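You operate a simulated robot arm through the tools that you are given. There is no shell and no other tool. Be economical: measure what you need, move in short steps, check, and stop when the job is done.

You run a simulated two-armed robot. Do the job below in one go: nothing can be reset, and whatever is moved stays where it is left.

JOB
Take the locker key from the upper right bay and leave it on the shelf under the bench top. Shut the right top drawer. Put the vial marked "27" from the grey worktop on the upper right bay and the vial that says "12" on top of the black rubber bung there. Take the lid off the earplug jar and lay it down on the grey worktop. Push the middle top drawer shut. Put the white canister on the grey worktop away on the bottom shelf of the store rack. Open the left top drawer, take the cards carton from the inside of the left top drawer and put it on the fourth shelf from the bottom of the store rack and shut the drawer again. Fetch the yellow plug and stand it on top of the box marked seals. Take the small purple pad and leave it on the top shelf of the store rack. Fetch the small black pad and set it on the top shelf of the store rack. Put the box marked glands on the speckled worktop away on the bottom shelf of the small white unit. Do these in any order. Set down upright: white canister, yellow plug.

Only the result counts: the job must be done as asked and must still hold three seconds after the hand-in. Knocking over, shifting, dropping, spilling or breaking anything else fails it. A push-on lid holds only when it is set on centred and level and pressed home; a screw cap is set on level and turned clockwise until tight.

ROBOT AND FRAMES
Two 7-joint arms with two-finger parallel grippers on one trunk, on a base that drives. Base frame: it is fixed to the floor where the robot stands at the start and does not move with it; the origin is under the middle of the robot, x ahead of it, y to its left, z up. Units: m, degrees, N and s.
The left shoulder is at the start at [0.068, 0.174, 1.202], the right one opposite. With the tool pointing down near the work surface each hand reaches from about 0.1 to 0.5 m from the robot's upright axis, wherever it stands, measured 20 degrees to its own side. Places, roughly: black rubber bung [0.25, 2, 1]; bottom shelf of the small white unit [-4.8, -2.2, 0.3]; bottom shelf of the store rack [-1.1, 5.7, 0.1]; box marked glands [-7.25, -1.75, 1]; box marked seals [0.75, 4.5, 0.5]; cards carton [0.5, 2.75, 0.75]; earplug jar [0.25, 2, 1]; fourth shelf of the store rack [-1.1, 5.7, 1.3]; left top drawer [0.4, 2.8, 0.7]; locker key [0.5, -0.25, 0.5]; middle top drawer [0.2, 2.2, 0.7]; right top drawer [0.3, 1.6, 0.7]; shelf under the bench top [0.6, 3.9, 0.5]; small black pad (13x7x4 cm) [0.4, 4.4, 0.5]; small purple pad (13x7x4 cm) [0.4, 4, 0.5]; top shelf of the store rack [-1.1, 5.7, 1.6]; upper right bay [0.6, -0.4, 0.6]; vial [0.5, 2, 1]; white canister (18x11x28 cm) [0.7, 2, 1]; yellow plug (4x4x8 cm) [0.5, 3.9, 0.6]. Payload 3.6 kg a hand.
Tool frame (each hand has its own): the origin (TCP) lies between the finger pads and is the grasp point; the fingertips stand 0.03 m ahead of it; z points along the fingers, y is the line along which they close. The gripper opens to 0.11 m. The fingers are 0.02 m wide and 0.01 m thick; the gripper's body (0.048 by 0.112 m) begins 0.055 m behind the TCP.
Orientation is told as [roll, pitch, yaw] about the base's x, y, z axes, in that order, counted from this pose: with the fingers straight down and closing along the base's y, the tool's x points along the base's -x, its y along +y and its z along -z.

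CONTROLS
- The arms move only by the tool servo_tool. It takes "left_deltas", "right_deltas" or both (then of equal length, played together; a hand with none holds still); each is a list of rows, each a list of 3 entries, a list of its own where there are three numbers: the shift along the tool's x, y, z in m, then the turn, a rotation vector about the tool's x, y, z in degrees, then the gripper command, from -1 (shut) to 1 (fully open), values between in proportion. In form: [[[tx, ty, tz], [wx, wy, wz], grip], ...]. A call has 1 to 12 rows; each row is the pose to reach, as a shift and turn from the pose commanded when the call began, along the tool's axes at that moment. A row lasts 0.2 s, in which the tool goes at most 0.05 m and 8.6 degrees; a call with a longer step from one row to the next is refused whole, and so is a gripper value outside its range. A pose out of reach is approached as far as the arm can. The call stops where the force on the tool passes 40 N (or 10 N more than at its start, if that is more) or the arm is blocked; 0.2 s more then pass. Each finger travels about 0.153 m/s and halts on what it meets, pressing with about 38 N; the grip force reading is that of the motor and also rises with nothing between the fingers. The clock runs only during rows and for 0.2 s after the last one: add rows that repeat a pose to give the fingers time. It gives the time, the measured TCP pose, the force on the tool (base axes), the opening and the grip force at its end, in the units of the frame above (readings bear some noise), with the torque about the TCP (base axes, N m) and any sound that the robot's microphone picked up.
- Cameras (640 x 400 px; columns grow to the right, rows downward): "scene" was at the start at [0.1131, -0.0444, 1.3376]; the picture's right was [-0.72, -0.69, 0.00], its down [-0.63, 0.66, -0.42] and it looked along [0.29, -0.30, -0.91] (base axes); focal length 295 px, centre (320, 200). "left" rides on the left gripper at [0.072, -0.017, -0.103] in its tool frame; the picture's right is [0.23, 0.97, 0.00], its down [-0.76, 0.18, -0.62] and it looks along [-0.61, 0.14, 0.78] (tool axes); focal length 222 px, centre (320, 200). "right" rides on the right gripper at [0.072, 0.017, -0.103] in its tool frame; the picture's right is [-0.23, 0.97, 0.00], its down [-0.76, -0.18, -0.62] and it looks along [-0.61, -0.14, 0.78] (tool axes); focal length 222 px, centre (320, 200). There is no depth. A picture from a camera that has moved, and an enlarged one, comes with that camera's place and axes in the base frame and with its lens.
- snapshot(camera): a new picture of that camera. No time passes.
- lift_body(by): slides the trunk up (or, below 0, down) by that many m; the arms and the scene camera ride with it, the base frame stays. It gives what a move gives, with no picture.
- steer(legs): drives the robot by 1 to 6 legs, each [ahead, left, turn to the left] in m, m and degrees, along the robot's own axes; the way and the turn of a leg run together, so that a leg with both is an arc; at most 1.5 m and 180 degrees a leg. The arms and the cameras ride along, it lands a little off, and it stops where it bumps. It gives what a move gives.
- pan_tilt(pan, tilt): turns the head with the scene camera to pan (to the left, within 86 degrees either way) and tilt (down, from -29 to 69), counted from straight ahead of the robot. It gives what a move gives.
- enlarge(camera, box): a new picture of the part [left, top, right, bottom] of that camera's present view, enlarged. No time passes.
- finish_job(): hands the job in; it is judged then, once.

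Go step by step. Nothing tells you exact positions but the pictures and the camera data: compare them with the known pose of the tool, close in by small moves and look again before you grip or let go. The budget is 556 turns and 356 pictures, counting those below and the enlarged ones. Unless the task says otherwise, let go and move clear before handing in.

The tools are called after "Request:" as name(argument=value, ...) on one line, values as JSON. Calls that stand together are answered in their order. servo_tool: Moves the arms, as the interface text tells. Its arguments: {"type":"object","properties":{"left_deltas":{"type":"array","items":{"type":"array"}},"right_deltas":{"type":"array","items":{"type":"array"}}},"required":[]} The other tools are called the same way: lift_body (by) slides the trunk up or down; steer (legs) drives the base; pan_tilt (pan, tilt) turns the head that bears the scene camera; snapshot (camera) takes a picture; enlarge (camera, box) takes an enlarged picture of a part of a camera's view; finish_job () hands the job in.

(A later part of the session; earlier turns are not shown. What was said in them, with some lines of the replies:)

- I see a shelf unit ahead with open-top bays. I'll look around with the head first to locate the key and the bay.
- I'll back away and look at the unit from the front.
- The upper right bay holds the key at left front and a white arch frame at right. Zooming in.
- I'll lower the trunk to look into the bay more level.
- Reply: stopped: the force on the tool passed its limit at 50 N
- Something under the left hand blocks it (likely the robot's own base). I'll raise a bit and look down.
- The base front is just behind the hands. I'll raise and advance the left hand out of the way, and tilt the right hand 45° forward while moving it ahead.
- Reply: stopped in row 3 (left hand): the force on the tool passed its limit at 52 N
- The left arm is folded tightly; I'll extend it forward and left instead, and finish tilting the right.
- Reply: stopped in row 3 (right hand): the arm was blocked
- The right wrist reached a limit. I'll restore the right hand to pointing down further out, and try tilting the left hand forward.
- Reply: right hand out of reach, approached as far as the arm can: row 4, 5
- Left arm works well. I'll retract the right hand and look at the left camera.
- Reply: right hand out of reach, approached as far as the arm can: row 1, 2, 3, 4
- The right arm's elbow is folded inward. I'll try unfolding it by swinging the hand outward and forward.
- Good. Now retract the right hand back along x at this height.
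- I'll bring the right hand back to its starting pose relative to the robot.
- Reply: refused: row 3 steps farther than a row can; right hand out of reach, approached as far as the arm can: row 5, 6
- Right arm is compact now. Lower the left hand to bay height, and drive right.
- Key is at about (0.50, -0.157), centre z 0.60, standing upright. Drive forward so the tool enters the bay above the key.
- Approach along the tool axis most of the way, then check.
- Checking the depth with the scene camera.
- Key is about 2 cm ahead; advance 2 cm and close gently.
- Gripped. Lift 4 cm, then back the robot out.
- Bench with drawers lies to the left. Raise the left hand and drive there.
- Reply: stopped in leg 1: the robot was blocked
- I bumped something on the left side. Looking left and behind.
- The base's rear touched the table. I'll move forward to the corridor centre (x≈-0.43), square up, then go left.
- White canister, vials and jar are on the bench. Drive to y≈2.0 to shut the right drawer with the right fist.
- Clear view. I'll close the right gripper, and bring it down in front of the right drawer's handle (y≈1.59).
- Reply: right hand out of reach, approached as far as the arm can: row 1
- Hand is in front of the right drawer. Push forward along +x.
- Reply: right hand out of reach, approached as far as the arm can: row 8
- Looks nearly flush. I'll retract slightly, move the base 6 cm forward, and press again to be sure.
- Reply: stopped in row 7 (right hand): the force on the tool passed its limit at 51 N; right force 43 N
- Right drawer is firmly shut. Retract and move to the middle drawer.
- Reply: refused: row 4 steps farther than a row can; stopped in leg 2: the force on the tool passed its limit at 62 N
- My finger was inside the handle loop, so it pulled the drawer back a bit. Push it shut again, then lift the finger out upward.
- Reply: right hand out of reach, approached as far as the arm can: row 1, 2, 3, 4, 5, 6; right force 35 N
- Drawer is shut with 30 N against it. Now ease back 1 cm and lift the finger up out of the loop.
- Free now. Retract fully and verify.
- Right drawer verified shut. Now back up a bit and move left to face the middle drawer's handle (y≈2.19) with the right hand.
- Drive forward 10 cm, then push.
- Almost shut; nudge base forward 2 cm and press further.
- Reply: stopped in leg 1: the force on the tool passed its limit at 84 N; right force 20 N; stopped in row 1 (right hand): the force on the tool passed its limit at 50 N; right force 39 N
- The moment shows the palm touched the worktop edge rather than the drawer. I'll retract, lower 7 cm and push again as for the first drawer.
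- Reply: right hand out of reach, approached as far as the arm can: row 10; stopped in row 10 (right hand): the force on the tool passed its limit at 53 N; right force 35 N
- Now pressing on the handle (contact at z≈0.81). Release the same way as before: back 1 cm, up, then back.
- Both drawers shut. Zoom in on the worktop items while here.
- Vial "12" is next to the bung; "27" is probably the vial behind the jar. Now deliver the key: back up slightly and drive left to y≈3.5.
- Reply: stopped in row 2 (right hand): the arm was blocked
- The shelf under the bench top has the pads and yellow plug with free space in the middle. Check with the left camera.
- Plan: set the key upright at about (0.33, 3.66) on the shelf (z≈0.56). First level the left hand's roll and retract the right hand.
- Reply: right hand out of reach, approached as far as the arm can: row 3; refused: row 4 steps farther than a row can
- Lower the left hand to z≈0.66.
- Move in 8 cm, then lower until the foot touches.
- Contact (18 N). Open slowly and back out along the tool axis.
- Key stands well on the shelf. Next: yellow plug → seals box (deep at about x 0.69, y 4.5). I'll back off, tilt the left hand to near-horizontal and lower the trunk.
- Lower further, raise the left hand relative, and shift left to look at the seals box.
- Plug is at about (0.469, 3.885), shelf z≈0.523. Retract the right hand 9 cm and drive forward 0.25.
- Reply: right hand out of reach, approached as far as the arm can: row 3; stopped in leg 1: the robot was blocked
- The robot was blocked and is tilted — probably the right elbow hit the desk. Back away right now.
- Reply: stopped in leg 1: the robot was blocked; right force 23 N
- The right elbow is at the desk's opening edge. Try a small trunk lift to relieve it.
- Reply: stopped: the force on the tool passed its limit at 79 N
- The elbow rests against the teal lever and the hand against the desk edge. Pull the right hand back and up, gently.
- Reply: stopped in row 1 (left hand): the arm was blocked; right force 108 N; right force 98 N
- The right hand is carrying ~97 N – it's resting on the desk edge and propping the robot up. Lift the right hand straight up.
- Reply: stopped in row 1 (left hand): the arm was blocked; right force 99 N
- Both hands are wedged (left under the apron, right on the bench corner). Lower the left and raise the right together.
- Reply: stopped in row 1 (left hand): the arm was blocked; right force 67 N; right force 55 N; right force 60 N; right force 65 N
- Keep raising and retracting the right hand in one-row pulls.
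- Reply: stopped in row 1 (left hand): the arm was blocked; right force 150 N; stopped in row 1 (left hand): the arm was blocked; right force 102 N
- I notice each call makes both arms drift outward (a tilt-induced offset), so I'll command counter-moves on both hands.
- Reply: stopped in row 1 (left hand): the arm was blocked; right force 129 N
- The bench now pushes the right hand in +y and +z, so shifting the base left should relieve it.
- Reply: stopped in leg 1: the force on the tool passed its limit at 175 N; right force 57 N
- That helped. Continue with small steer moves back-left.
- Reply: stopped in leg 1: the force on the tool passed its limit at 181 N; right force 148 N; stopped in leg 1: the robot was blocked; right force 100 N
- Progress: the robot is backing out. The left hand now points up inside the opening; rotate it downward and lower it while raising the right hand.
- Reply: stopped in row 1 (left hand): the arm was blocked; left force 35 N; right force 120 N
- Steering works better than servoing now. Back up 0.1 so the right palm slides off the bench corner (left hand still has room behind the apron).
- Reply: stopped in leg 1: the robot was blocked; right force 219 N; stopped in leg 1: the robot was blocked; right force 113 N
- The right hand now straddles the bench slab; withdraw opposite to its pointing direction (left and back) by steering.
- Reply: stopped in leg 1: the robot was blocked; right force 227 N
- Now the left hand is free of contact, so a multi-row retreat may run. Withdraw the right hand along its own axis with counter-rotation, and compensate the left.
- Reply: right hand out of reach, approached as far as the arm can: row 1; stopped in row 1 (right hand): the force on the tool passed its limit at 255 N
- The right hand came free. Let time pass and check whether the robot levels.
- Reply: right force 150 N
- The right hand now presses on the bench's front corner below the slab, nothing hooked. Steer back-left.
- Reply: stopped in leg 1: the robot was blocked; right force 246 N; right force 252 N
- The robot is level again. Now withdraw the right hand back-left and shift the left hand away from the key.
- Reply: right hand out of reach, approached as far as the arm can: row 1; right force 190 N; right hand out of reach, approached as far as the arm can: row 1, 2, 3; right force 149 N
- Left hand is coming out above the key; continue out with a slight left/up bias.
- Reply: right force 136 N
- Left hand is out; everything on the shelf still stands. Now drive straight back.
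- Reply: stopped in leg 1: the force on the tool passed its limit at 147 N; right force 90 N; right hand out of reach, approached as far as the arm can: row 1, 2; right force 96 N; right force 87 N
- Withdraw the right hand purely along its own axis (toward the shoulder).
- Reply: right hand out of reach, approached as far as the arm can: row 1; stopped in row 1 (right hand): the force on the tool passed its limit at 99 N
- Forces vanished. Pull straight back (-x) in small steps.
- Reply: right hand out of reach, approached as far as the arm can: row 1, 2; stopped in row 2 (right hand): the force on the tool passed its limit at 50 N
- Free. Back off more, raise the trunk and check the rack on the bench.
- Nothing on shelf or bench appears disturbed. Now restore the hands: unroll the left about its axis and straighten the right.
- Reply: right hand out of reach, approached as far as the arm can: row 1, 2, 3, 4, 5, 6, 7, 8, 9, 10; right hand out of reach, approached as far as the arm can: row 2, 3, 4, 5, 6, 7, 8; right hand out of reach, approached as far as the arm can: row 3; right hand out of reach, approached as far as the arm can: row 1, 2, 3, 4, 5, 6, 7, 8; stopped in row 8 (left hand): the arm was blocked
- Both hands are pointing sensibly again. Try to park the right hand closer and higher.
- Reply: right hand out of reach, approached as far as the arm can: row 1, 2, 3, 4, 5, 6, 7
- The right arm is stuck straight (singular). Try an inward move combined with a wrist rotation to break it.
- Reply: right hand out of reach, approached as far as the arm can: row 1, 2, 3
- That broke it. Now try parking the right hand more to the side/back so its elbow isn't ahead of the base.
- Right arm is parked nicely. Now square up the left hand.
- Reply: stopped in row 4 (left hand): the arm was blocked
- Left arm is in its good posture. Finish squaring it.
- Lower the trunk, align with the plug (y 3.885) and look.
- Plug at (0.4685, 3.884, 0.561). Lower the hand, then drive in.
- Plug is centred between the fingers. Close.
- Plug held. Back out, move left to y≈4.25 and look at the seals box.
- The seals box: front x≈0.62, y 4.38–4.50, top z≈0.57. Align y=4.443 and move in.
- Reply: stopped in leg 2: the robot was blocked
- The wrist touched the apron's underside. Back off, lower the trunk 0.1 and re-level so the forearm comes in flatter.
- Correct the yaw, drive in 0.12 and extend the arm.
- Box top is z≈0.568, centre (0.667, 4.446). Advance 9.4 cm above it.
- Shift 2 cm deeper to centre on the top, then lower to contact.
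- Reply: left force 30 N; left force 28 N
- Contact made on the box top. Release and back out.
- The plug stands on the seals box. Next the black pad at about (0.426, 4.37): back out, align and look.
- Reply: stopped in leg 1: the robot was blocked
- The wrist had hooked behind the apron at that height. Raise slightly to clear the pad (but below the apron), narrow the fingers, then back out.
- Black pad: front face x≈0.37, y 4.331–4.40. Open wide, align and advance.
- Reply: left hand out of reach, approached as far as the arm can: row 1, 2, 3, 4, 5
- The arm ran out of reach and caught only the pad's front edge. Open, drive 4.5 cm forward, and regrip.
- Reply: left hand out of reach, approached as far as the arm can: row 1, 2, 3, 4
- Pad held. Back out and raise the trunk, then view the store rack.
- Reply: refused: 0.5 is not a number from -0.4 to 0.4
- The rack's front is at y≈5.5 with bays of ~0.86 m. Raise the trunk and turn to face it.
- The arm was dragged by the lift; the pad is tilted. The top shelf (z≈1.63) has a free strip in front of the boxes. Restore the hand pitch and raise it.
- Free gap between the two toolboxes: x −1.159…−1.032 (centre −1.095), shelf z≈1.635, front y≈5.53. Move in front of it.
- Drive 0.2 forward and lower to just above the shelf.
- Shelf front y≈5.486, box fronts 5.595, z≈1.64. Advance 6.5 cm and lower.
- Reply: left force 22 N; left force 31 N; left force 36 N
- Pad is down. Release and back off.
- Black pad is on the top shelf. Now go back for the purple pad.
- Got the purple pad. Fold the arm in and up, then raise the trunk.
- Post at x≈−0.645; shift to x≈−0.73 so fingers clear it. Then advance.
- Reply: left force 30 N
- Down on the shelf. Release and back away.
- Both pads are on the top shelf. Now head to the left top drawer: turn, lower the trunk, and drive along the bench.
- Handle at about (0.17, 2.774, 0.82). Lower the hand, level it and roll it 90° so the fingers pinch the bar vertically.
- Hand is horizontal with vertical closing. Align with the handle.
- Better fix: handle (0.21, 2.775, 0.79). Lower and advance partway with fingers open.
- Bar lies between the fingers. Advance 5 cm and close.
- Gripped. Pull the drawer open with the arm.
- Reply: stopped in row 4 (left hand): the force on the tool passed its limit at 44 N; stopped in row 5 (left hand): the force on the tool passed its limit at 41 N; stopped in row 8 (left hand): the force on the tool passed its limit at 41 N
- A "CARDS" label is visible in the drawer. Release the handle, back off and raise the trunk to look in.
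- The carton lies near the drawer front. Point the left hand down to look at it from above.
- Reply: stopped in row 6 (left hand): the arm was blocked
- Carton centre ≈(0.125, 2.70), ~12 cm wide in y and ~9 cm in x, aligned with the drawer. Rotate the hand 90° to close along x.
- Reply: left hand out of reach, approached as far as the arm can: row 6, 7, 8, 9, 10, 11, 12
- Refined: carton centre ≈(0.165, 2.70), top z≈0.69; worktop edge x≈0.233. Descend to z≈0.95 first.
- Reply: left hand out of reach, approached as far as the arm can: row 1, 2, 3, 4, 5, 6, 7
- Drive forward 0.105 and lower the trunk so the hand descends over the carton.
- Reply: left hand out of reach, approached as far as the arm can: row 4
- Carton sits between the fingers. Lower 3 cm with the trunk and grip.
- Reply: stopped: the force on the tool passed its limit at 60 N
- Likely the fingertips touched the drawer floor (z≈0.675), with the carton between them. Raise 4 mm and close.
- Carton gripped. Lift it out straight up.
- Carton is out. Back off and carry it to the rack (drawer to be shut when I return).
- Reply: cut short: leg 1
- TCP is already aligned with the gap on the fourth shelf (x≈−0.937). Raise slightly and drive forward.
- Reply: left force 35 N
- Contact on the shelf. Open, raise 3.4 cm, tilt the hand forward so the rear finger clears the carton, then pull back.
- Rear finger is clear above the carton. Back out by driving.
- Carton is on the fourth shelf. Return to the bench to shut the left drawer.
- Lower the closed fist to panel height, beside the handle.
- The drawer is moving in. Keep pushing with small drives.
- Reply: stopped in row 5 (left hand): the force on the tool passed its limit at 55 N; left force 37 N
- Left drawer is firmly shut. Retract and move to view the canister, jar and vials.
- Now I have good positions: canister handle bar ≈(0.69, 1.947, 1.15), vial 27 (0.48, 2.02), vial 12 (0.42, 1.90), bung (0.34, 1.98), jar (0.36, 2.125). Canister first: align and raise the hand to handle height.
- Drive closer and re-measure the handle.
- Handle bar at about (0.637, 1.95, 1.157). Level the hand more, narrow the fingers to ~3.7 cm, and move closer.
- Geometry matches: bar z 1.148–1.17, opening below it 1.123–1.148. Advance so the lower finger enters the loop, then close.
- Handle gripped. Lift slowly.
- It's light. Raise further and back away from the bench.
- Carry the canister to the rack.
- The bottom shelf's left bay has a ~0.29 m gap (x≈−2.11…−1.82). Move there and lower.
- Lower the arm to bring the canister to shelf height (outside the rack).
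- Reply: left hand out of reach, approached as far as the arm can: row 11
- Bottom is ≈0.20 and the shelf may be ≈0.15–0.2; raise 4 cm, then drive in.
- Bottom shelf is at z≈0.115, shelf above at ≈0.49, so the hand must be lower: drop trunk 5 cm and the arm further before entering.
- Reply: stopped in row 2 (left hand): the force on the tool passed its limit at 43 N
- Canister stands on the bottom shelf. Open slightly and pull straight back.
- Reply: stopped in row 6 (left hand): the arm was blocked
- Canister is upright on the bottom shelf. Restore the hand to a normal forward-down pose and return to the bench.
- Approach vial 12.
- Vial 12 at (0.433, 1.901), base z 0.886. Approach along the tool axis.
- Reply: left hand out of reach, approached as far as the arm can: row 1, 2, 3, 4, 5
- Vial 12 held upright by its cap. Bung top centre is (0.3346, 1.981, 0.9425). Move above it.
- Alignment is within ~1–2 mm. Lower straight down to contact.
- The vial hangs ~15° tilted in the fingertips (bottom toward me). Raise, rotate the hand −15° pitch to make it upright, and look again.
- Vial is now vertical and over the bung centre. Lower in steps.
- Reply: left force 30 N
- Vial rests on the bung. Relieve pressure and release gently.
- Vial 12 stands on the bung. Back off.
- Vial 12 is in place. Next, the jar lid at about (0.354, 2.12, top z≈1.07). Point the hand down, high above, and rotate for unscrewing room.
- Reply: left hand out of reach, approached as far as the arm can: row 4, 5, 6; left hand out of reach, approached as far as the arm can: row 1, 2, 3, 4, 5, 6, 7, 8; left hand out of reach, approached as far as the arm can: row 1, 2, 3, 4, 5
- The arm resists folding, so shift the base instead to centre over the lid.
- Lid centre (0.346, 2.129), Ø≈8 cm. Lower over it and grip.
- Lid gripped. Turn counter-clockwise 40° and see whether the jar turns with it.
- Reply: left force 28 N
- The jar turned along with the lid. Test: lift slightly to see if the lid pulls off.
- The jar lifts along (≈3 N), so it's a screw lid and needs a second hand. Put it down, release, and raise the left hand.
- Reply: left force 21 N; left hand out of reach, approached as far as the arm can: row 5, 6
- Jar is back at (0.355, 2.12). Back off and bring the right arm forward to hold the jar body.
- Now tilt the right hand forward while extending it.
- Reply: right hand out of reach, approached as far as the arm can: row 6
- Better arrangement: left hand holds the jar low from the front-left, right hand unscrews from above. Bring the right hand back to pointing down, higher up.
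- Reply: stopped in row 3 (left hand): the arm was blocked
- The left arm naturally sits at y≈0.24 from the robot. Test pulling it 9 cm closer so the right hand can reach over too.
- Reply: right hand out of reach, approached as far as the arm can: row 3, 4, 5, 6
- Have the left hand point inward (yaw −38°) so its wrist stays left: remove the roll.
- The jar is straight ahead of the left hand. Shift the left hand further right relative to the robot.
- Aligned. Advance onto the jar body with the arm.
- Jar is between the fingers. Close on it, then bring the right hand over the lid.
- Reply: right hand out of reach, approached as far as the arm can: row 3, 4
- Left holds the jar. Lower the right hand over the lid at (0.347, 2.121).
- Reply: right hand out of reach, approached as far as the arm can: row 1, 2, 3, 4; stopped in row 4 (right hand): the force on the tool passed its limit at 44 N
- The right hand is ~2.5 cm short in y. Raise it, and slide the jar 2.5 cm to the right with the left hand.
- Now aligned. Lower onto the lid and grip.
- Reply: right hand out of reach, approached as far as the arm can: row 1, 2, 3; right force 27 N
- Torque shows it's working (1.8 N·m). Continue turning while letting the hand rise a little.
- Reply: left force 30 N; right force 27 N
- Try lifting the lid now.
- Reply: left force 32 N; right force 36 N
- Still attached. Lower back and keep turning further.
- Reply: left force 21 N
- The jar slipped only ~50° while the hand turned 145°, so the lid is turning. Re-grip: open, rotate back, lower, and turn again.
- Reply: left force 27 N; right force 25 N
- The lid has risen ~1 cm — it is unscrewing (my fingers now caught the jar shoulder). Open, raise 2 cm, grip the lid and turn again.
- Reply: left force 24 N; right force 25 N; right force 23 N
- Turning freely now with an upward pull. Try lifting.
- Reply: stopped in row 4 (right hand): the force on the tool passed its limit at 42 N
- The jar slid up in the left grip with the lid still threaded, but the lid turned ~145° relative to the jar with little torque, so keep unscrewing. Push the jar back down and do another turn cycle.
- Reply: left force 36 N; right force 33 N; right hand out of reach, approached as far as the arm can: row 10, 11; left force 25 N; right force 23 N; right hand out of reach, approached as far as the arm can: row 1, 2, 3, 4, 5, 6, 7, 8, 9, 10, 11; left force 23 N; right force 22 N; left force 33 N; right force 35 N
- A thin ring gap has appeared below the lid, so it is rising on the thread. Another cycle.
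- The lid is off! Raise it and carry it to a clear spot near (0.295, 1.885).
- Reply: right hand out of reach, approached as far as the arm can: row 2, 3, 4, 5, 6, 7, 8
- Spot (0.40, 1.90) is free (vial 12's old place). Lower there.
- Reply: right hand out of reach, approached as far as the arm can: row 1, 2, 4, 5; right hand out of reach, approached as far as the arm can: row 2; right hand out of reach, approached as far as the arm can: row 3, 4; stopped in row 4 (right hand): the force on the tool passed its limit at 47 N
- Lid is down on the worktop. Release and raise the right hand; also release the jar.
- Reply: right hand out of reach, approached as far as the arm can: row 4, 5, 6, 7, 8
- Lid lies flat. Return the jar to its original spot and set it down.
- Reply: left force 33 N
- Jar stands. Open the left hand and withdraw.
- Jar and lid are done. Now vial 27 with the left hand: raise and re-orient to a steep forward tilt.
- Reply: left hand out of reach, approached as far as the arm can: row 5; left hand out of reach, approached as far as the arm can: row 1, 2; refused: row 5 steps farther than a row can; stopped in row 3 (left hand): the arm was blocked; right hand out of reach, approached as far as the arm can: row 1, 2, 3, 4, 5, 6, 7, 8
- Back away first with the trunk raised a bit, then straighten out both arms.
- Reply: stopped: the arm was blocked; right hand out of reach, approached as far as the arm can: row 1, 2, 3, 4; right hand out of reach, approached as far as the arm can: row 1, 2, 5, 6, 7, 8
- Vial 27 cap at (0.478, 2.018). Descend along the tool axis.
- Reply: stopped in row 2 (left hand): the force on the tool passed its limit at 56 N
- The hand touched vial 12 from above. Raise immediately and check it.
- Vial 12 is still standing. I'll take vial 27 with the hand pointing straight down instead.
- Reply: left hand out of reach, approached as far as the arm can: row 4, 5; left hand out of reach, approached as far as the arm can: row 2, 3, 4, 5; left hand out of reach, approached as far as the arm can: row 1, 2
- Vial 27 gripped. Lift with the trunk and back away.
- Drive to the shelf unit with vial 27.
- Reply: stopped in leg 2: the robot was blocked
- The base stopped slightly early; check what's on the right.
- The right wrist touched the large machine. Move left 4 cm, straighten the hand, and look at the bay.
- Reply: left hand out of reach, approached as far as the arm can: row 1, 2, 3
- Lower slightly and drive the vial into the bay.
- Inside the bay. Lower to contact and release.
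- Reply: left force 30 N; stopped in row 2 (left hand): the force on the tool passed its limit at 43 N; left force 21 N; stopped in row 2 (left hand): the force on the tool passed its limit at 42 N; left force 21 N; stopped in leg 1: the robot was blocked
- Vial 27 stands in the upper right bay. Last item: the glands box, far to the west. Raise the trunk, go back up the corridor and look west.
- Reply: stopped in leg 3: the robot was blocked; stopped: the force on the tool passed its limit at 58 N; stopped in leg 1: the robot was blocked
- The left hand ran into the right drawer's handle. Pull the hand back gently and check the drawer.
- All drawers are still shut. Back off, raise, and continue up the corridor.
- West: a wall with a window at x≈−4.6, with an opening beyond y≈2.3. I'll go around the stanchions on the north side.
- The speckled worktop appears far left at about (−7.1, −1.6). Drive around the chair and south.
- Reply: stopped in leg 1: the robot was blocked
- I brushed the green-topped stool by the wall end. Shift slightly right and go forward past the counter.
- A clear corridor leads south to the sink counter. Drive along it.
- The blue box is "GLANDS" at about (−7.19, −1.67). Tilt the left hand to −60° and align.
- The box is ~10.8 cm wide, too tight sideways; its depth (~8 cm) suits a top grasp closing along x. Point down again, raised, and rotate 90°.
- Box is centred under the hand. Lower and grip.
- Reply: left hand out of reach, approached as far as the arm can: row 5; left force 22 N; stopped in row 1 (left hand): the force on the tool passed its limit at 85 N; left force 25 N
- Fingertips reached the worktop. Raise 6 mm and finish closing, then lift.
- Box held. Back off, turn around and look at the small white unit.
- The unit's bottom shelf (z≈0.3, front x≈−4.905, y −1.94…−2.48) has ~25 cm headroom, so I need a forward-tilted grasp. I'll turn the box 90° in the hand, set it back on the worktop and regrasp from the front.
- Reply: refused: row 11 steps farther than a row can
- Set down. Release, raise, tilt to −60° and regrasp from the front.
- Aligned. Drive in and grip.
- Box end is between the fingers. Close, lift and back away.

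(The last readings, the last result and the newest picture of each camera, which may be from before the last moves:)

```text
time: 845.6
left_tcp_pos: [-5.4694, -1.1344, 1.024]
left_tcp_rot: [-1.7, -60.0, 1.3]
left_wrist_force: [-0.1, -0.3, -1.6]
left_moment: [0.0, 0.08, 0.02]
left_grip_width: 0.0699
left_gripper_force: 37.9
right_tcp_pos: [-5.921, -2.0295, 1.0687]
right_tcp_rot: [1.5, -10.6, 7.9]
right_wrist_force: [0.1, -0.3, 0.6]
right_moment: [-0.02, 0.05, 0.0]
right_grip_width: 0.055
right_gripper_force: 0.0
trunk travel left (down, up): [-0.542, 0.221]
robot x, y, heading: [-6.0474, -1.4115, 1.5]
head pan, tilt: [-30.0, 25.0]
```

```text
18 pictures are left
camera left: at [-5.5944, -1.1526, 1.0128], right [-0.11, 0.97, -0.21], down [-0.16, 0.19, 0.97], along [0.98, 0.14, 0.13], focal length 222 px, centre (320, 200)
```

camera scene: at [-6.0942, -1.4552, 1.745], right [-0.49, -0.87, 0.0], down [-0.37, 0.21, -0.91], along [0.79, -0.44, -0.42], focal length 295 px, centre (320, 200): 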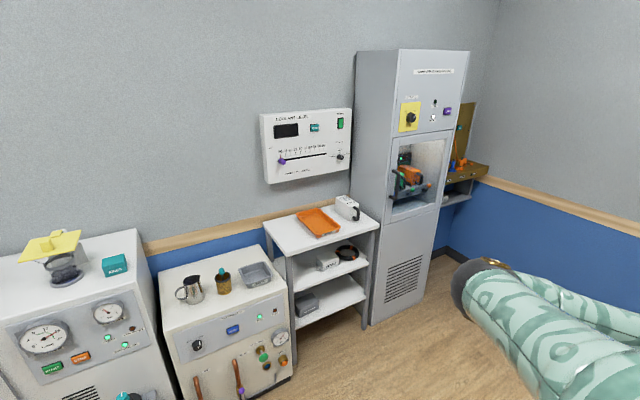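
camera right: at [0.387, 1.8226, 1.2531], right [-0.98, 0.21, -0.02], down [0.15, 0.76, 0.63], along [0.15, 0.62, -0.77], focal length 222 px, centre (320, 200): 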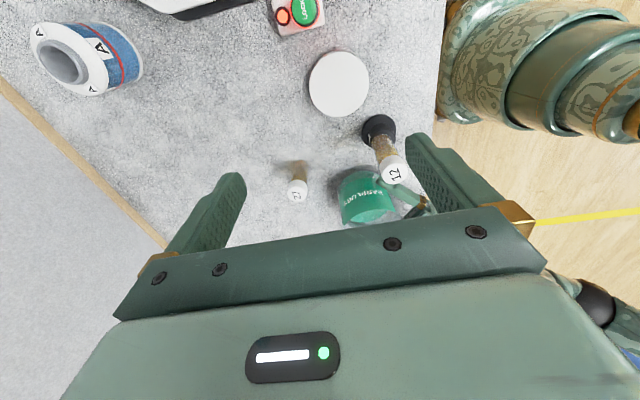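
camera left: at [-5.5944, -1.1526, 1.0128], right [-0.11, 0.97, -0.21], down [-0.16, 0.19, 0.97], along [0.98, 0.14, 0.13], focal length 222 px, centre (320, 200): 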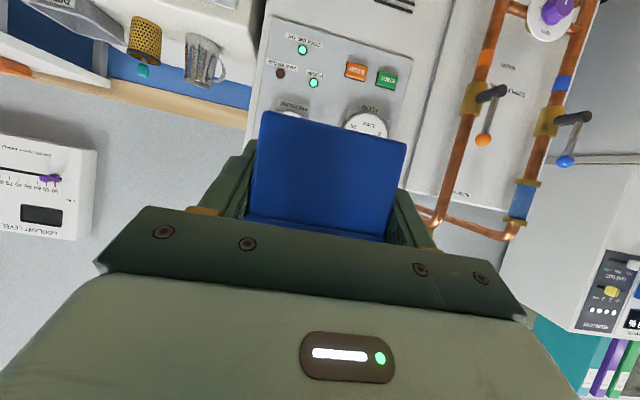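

Box held. Move south to face the unit's right part (y≈−2.34) and lower.

Request:
steer(legs=[[0, -1.2, -1.5]])

Request:
lift_body(by=-0.4)

Request:
lift_body(by=-0.13)

Request:
pan_tilt(pan=0, tilt=30)

Request:
snapshot(camera="scene")

```text
time: 851.7
left_tcp_pos: [-5.4501, -2.3553, 1.0246]
left_tcp_rot: [-1.7, -60.0, -0.6]
left_wrist_force: [-0.5, -0.4, -1.8]
left_moment: [0.02, 0.07, -0.03]
left_grip_width: 0.0697
left_gripper_force: 37.8
right_tcp_pos: [-5.9296, -3.2327, 1.0674]
right_tcp_rot: [1.5, -10.6, 6.1]
right_wrist_force: [0.2, -0.4, -0.4]
right_moment: [0.0, 0.0, 0.01]
right_grip_width: 0.055
right_gripper_force: 0.1
trunk travel left (down, up): [-0.542, 0.221]
robot x, y, heading: [-6.0364, -2.6083, -0.5]
head pan, tilt: [-30.0, 25.0]
```

```text
time: 855.5
left_tcp_pos: [-5.4495, -2.3538, 0.6248]
left_tcp_rot: [-1.6, -60.0, -0.6]
left_wrist_force: [0.5, 0.9, -2.4]
left_moment: [-0.01, 0.05, -0.01]
left_grip_width: 0.0699
left_gripper_force: 37.3
right_tcp_pos: [-5.9314, -3.2325, 0.668]
right_tcp_rot: [1.4, -10.8, 6.1]
right_wrist_force: [0.7, 0.1, 0.0]
right_moment: [0.02, -0.03, 0.02]
right_grip_width: 0.0548
right_gripper_force: 0.0
trunk travel left (down, up): [-0.142, 0.621]
robot x, y, heading: [-6.0358, -2.6117, -0.4]
head pan, tilt: [-30.0, 25.0]
```

```text
time: 857.1
left_tcp_pos: [-5.4499, -2.3548, 0.4949]
left_tcp_rot: [-1.8, -60.0, -0.5]
left_wrist_force: [-0.4, -0.3, -1.7]
left_moment: [0.03, 0.05, -0.03]
left_grip_width: 0.0696
left_gripper_force: 38.0
right_tcp_pos: [-5.9306, -3.2325, 0.5386]
right_tcp_rot: [1.5, -10.9, 6.2]
right_wrist_force: [0.2, 0.3, 0.4]
right_moment: [0.03, 0.02, 0.01]
right_grip_width: 0.0551
right_gripper_force: 0.1
trunk travel left (down, up): [-0.012, 0.751]
robot x, y, heading: [-6.0346, -2.6089, -0.4]
head pan, tilt: [-30.0, 25.0]
```

```text
time: 858.0
left_tcp_pos: [-5.4491, -2.3536, 0.4933]
left_tcp_rot: [-1.8, -60.0, -0.5]
left_wrist_force: [0.2, 0.2, -2.3]
left_moment: [0.01, 0.05, 0.0]
left_grip_width: 0.0697
left_gripper_force: 38.0
right_tcp_pos: [-5.9302, -3.2317, 0.5383]
right_tcp_rot: [1.5, -10.7, 6.0]
right_wrist_force: [-0.7, -0.3, -0.3]
right_moment: [0.0, 0.02, 0.01]
right_grip_width: 0.0548
right_gripper_force: 0.1
trunk travel left (down, up): [-0.012, 0.751]
robot x, y, heading: [-6.0333, -2.6131, -0.3]
head pan, tilt: [0.0, 30.0]
```

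```text
17 pictures are left
camera scene: at [-5.7044, -2.6125, 1.0628], right [-0.01, -1.0, 0.0], down [-0.5, 0.0, -0.87], along [0.87, -0.01, -0.5], focal length 295 px, centre (320, 200)
```

scene: 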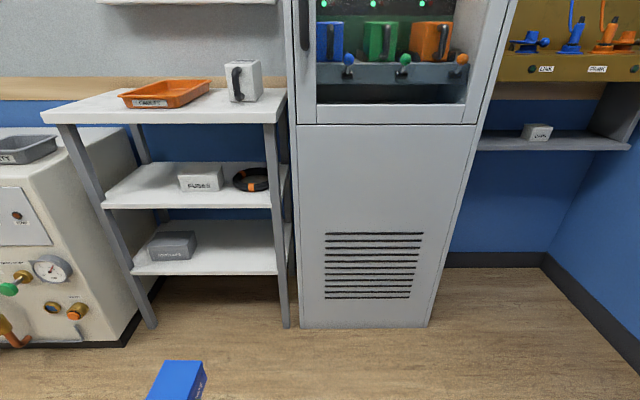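

Bottom shelf surface z≈0.32; free part y −2.18…−2.46. Lower the box and drive in.

Request:
servo_tool(left_deltas=[[[0.035, 0.005, 0.02], [0, 0, 0], -1], [[0.07, 0.01, 0.04], [0, 0, 0], -1], [[0.1, 0.02, 0.058], [0, 0, 0], -1]])

Request:
steer(legs=[[0.42, 0, 0.3]])

Request:
snapshot(camera="left")

Request:
snapshot(camera="scene")

```text
time: 858.8
left_tcp_pos: [-5.4475, -2.3338, 0.3774]
left_tcp_rot: [-1.7, -59.9, -0.5]
left_wrist_force: [-0.1, 0.3, -1.9]
left_moment: [-0.02, 0.05, 0.02]
left_grip_width: 0.0697
left_gripper_force: 37.6
right_tcp_pos: [-5.9306, -3.2329, 0.5379]
right_tcp_rot: [1.5, -10.8, 6.1]
right_wrist_force: [-0.6, 0.4, -0.7]
right_moment: [0.0, -0.04, -0.01]
right_grip_width: 0.0549
right_gripper_force: 0.1
trunk travel left (down, up): [-0.012, 0.751]
robot x, y, heading: [-6.0393, -2.61, -0.2]
head pan, tilt: [0.0, 30.0]
```

```text
time: 861.4
left_tcp_pos: [-5.0322, -2.3346, 0.3782]
left_tcp_rot: [-1.7, -59.8, -0.2]
left_wrist_force: [-0.4, 0.0, -2.0]
left_moment: [-0.02, 0.05, 0.03]
left_grip_width: 0.0701
left_gripper_force: 38.1
right_tcp_pos: [-5.5087, -3.2334, 0.5369]
right_tcp_rot: [1.5, -10.7, 6.5]
right_wrist_force: [0.0, -0.6, -0.9]
right_moment: [-0.02, 0.01, 0.02]
right_grip_width: 0.0551
right_gripper_force: 0.0
trunk travel left (down, up): [-0.012, 0.751]
robot x, y, heading: [-5.6208, -2.611, 0.1]
head pan, tilt: [0.0, 30.0]
```

```text
16 pictures are left
camera left: at [-5.1565, -2.3474, 0.3666], right [-0.09, 0.97, -0.21], down [-0.15, 0.2, 0.97], along [0.98, 0.12, 0.13], focal length 222 px, centre (320, 200)
```

left: 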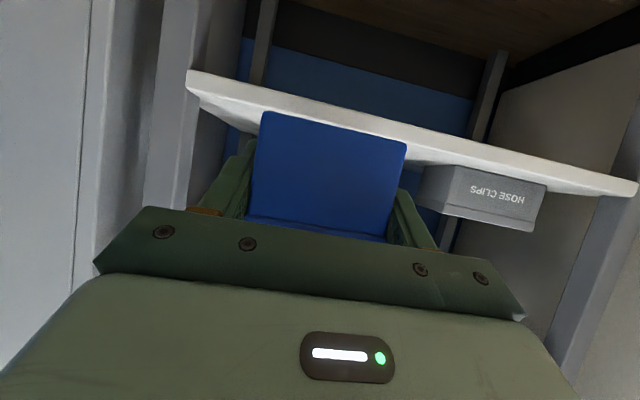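

```text
15 pictures are left
camera scene: at [-5.2864, -2.6122, 1.0628], right [0.0, -1.0, 0.0], down [-0.5, 0.0, -0.87], along [0.87, 0.0, -0.5], focal length 295 px, centre (320, 200)
```

scene: 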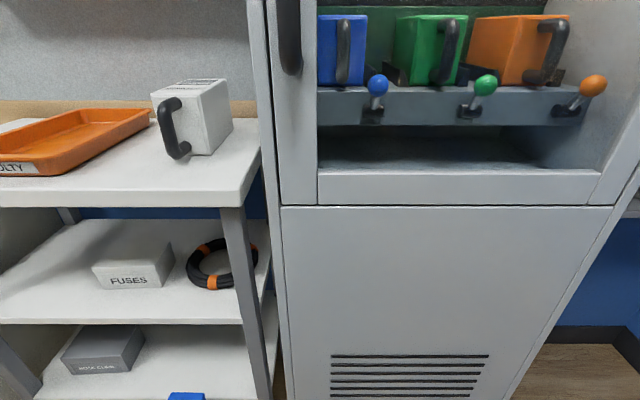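

Request:
steer(legs=[[0.18, 0, 0]])

Request:
servo_tool(left_deltas=[[[0.0087, 0, 0.005], [0, 0, 0], -1], [[0.0174, 0, 0.01], [0, 0, 0], -1], [[0.0174, 0, 0.01], [0, 0, 0], -1]])

Request:
servo_tool(left_deltas=[[[0.0043, 0, 0.0025], [0, 0, 0], -1], [[0.0087, 0, 0.005], [0, 0, 0], -1], [[0.0087, 0, 0.005], [0, 0, 0], -1]])

Request:
snapshot(camera="left")

```text
time: 862.9
left_tcp_pos: [-4.8514, -2.3339, 0.3781]
left_tcp_rot: [-1.7, -59.9, -0.1]
left_wrist_force: [0.7, -0.1, -2.4]
left_moment: [0.01, 0.07, -0.04]
left_grip_width: 0.0699
left_gripper_force: 37.7
right_tcp_pos: [-5.3274, -3.2337, 0.5389]
right_tcp_rot: [1.6, -10.7, 6.4]
right_wrist_force: [0.1, 0.3, 0.2]
right_moment: [-0.01, -0.02, 0.03]
right_grip_width: 0.0551
right_gripper_force: 0.0
trunk travel left (down, up): [-0.012, 0.751]
robot x, y, heading: [-5.4346, -2.6113, 0.0]
head pan, tilt: [0.0, 30.0]
```

```text
time: 863.7
left_tcp_pos: [-4.8508, -2.3329, 0.3581]
left_tcp_rot: [-1.6, -59.9, -0.2]
left_wrist_force: [0.1, -0.3, -2.2]
left_moment: [0.0, 0.06, 0.03]
left_grip_width: 0.0699
left_gripper_force: 39.0
right_tcp_pos: [-5.3269, -3.2332, 0.5375]
right_tcp_rot: [1.5, -10.7, 6.5]
right_wrist_force: [0.3, -0.2, -0.4]
right_moment: [-0.01, 0.05, -0.01]
right_grip_width: 0.0553
right_gripper_force: 0.0
trunk travel left (down, up): [-0.012, 0.751]
robot x, y, heading: [-5.4376, -2.6149, 0.0]
head pan, tilt: [0.0, 30.0]
```

```text
time: 864.5
left_tcp_pos: [-4.85, -2.3344, 0.3513]
left_tcp_rot: [-1.4, -60.5, -0.5]
left_wrist_force: [-2.3, 1.3, 24.8]
left_moment: [0.97, 0.72, 0.11]
left_grip_width: 0.0701
left_gripper_force: 37.9
right_tcp_pos: [-5.3276, -3.2346, 0.5375]
right_tcp_rot: [1.5, -10.9, 6.4]
right_wrist_force: [-0.8, 0.1, -0.1]
right_moment: [0.0, -0.01, -0.02]
right_grip_width: 0.055
right_gripper_force: 0.1
trunk travel left (down, up): [-0.012, 0.751]
robot x, y, heading: [-5.4371, -2.6074, -0.3]
head pan, tilt: [0.0, 30.0]
```

```text
14 pictures are left
camera left: at [-4.9746, -2.3479, 0.3396], right [-0.08, 0.97, -0.21], down [-0.16, 0.19, 0.97], along [0.98, 0.12, 0.14], focal length 222 px, centre (320, 200)
```

left: 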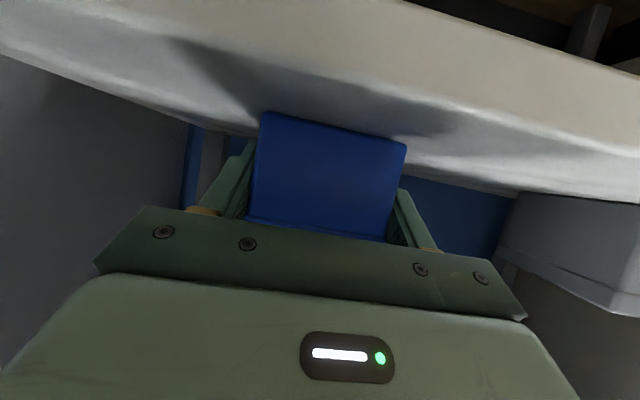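

Contact. Release and withdraw.

Request:
servo_tool(left_deltas=[[[-0.001, 0, -0.0005], [0, 0, 0], 0.4], [[-0.002, 0, -0.001], [0, 0, 0], 0.6], [[-0.002, 0, -0.001], [0, 0, 0], 0.6], [[-0.002, 0, -0.035], [0, 0, 0], 0.6], [[-0.002, 0, -0.075], [0, 0, 0], 0.6]])

Request:
steer(legs=[[-0.4, 0, 0]])

Request:
snapshot(camera="scene")

Request:
snapshot(camera="left")

```text
time: 865.7
left_tcp_pos: [-4.9154, -2.3317, 0.3885]
left_tcp_rot: [-1.7, -59.9, -0.2]
left_wrist_force: [-0.6, -0.1, -0.4]
left_moment: [-0.01, 0.01, 0.03]
left_grip_width: 0.0881
left_gripper_force: 0.1
right_tcp_pos: [-5.3283, -3.2344, 0.5387]
right_tcp_rot: [1.5, -10.7, 6.4]
right_wrist_force: [-1.2, 0.3, 0.0]
right_moment: [0.0, -0.01, -0.01]
right_grip_width: 0.055
right_gripper_force: 0.0
trunk travel left (down, up): [-0.012, 0.751]
robot x, y, heading: [-5.4358, -2.6129, -0.3]
head pan, tilt: [0.0, 30.0]
```

```text
time: 868.2
left_tcp_pos: [-5.312, -2.3321, 0.3895]
left_tcp_rot: [-1.7, -59.9, -0.2]
left_wrist_force: [0.2, 0.1, 0.4]
left_moment: [0.01, -0.01, 0.01]
left_grip_width: 0.0879
left_gripper_force: 0.0
right_tcp_pos: [-5.7262, -3.2332, 0.5383]
right_tcp_rot: [1.5, -10.7, 6.4]
right_wrist_force: [0.7, -0.2, 0.1]
right_moment: [0.0, 0.0, 0.02]
right_grip_width: 0.0549
right_gripper_force: 0.1
trunk travel left (down, up): [-0.012, 0.751]
robot x, y, heading: [-5.8332, -2.6134, -0.3]
head pan, tilt: [0.0, 30.0]
```

```text
13 pictures are left
camera scene: at [-5.5032, -2.6123, 1.0629], right [0.0, -1.0, 0.0], down [-0.5, 0.0, -0.87], along [0.87, 0.0, -0.5], focal length 295 px, centre (320, 200)
```

scene: 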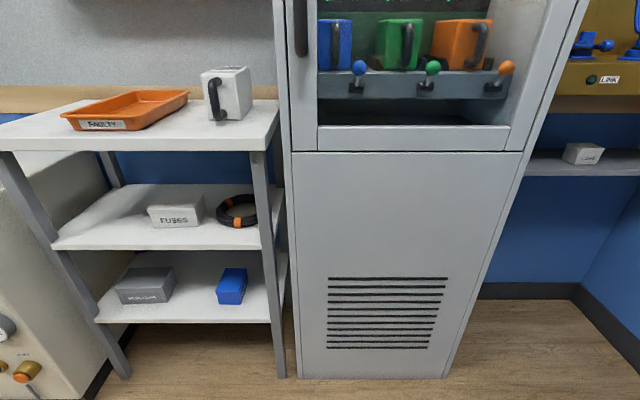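

```text
12 pictures are left
camera left: at [-5.4362, -2.3458, 0.3767], right [-0.08, 0.97, -0.21], down [-0.15, 0.2, 0.97], along [0.98, 0.11, 0.13], focal length 222 px, centre (320, 200)
```

left: 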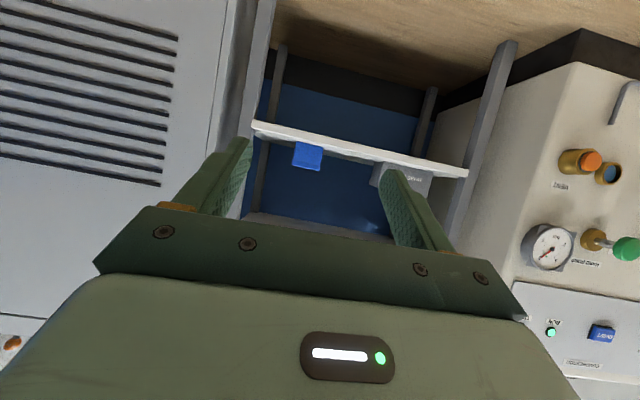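

All tasks look complete: the glands box is on the bottom shelf of the small white unit and both hands are clear. Handing in.

Request:
finish_job()

```text
The job is handed in.
```

I finished every item on the list and handed the job in. I checked each one by camera after placing it, but I don't have the judge's result.

Contacts and shifts along the way that could count against it:
- **Yellow plug trip:** the robot got stuck and tilted at the desk and the vial-rack bench. Afterwards the items there looked undisturbed.
- **Vial 12:** my hand pressed down on it after it was on the bung. It was still standing when I checked.
- **Earplug jar:** it turned and slid a few centimetres while I unscrewed the lid. I moved it back close to its original spot.
- **Driving bumps:** I brushed the table, the large machine, the right drawer's handle and the green-topped stool. I didn't check the stool afterwards.
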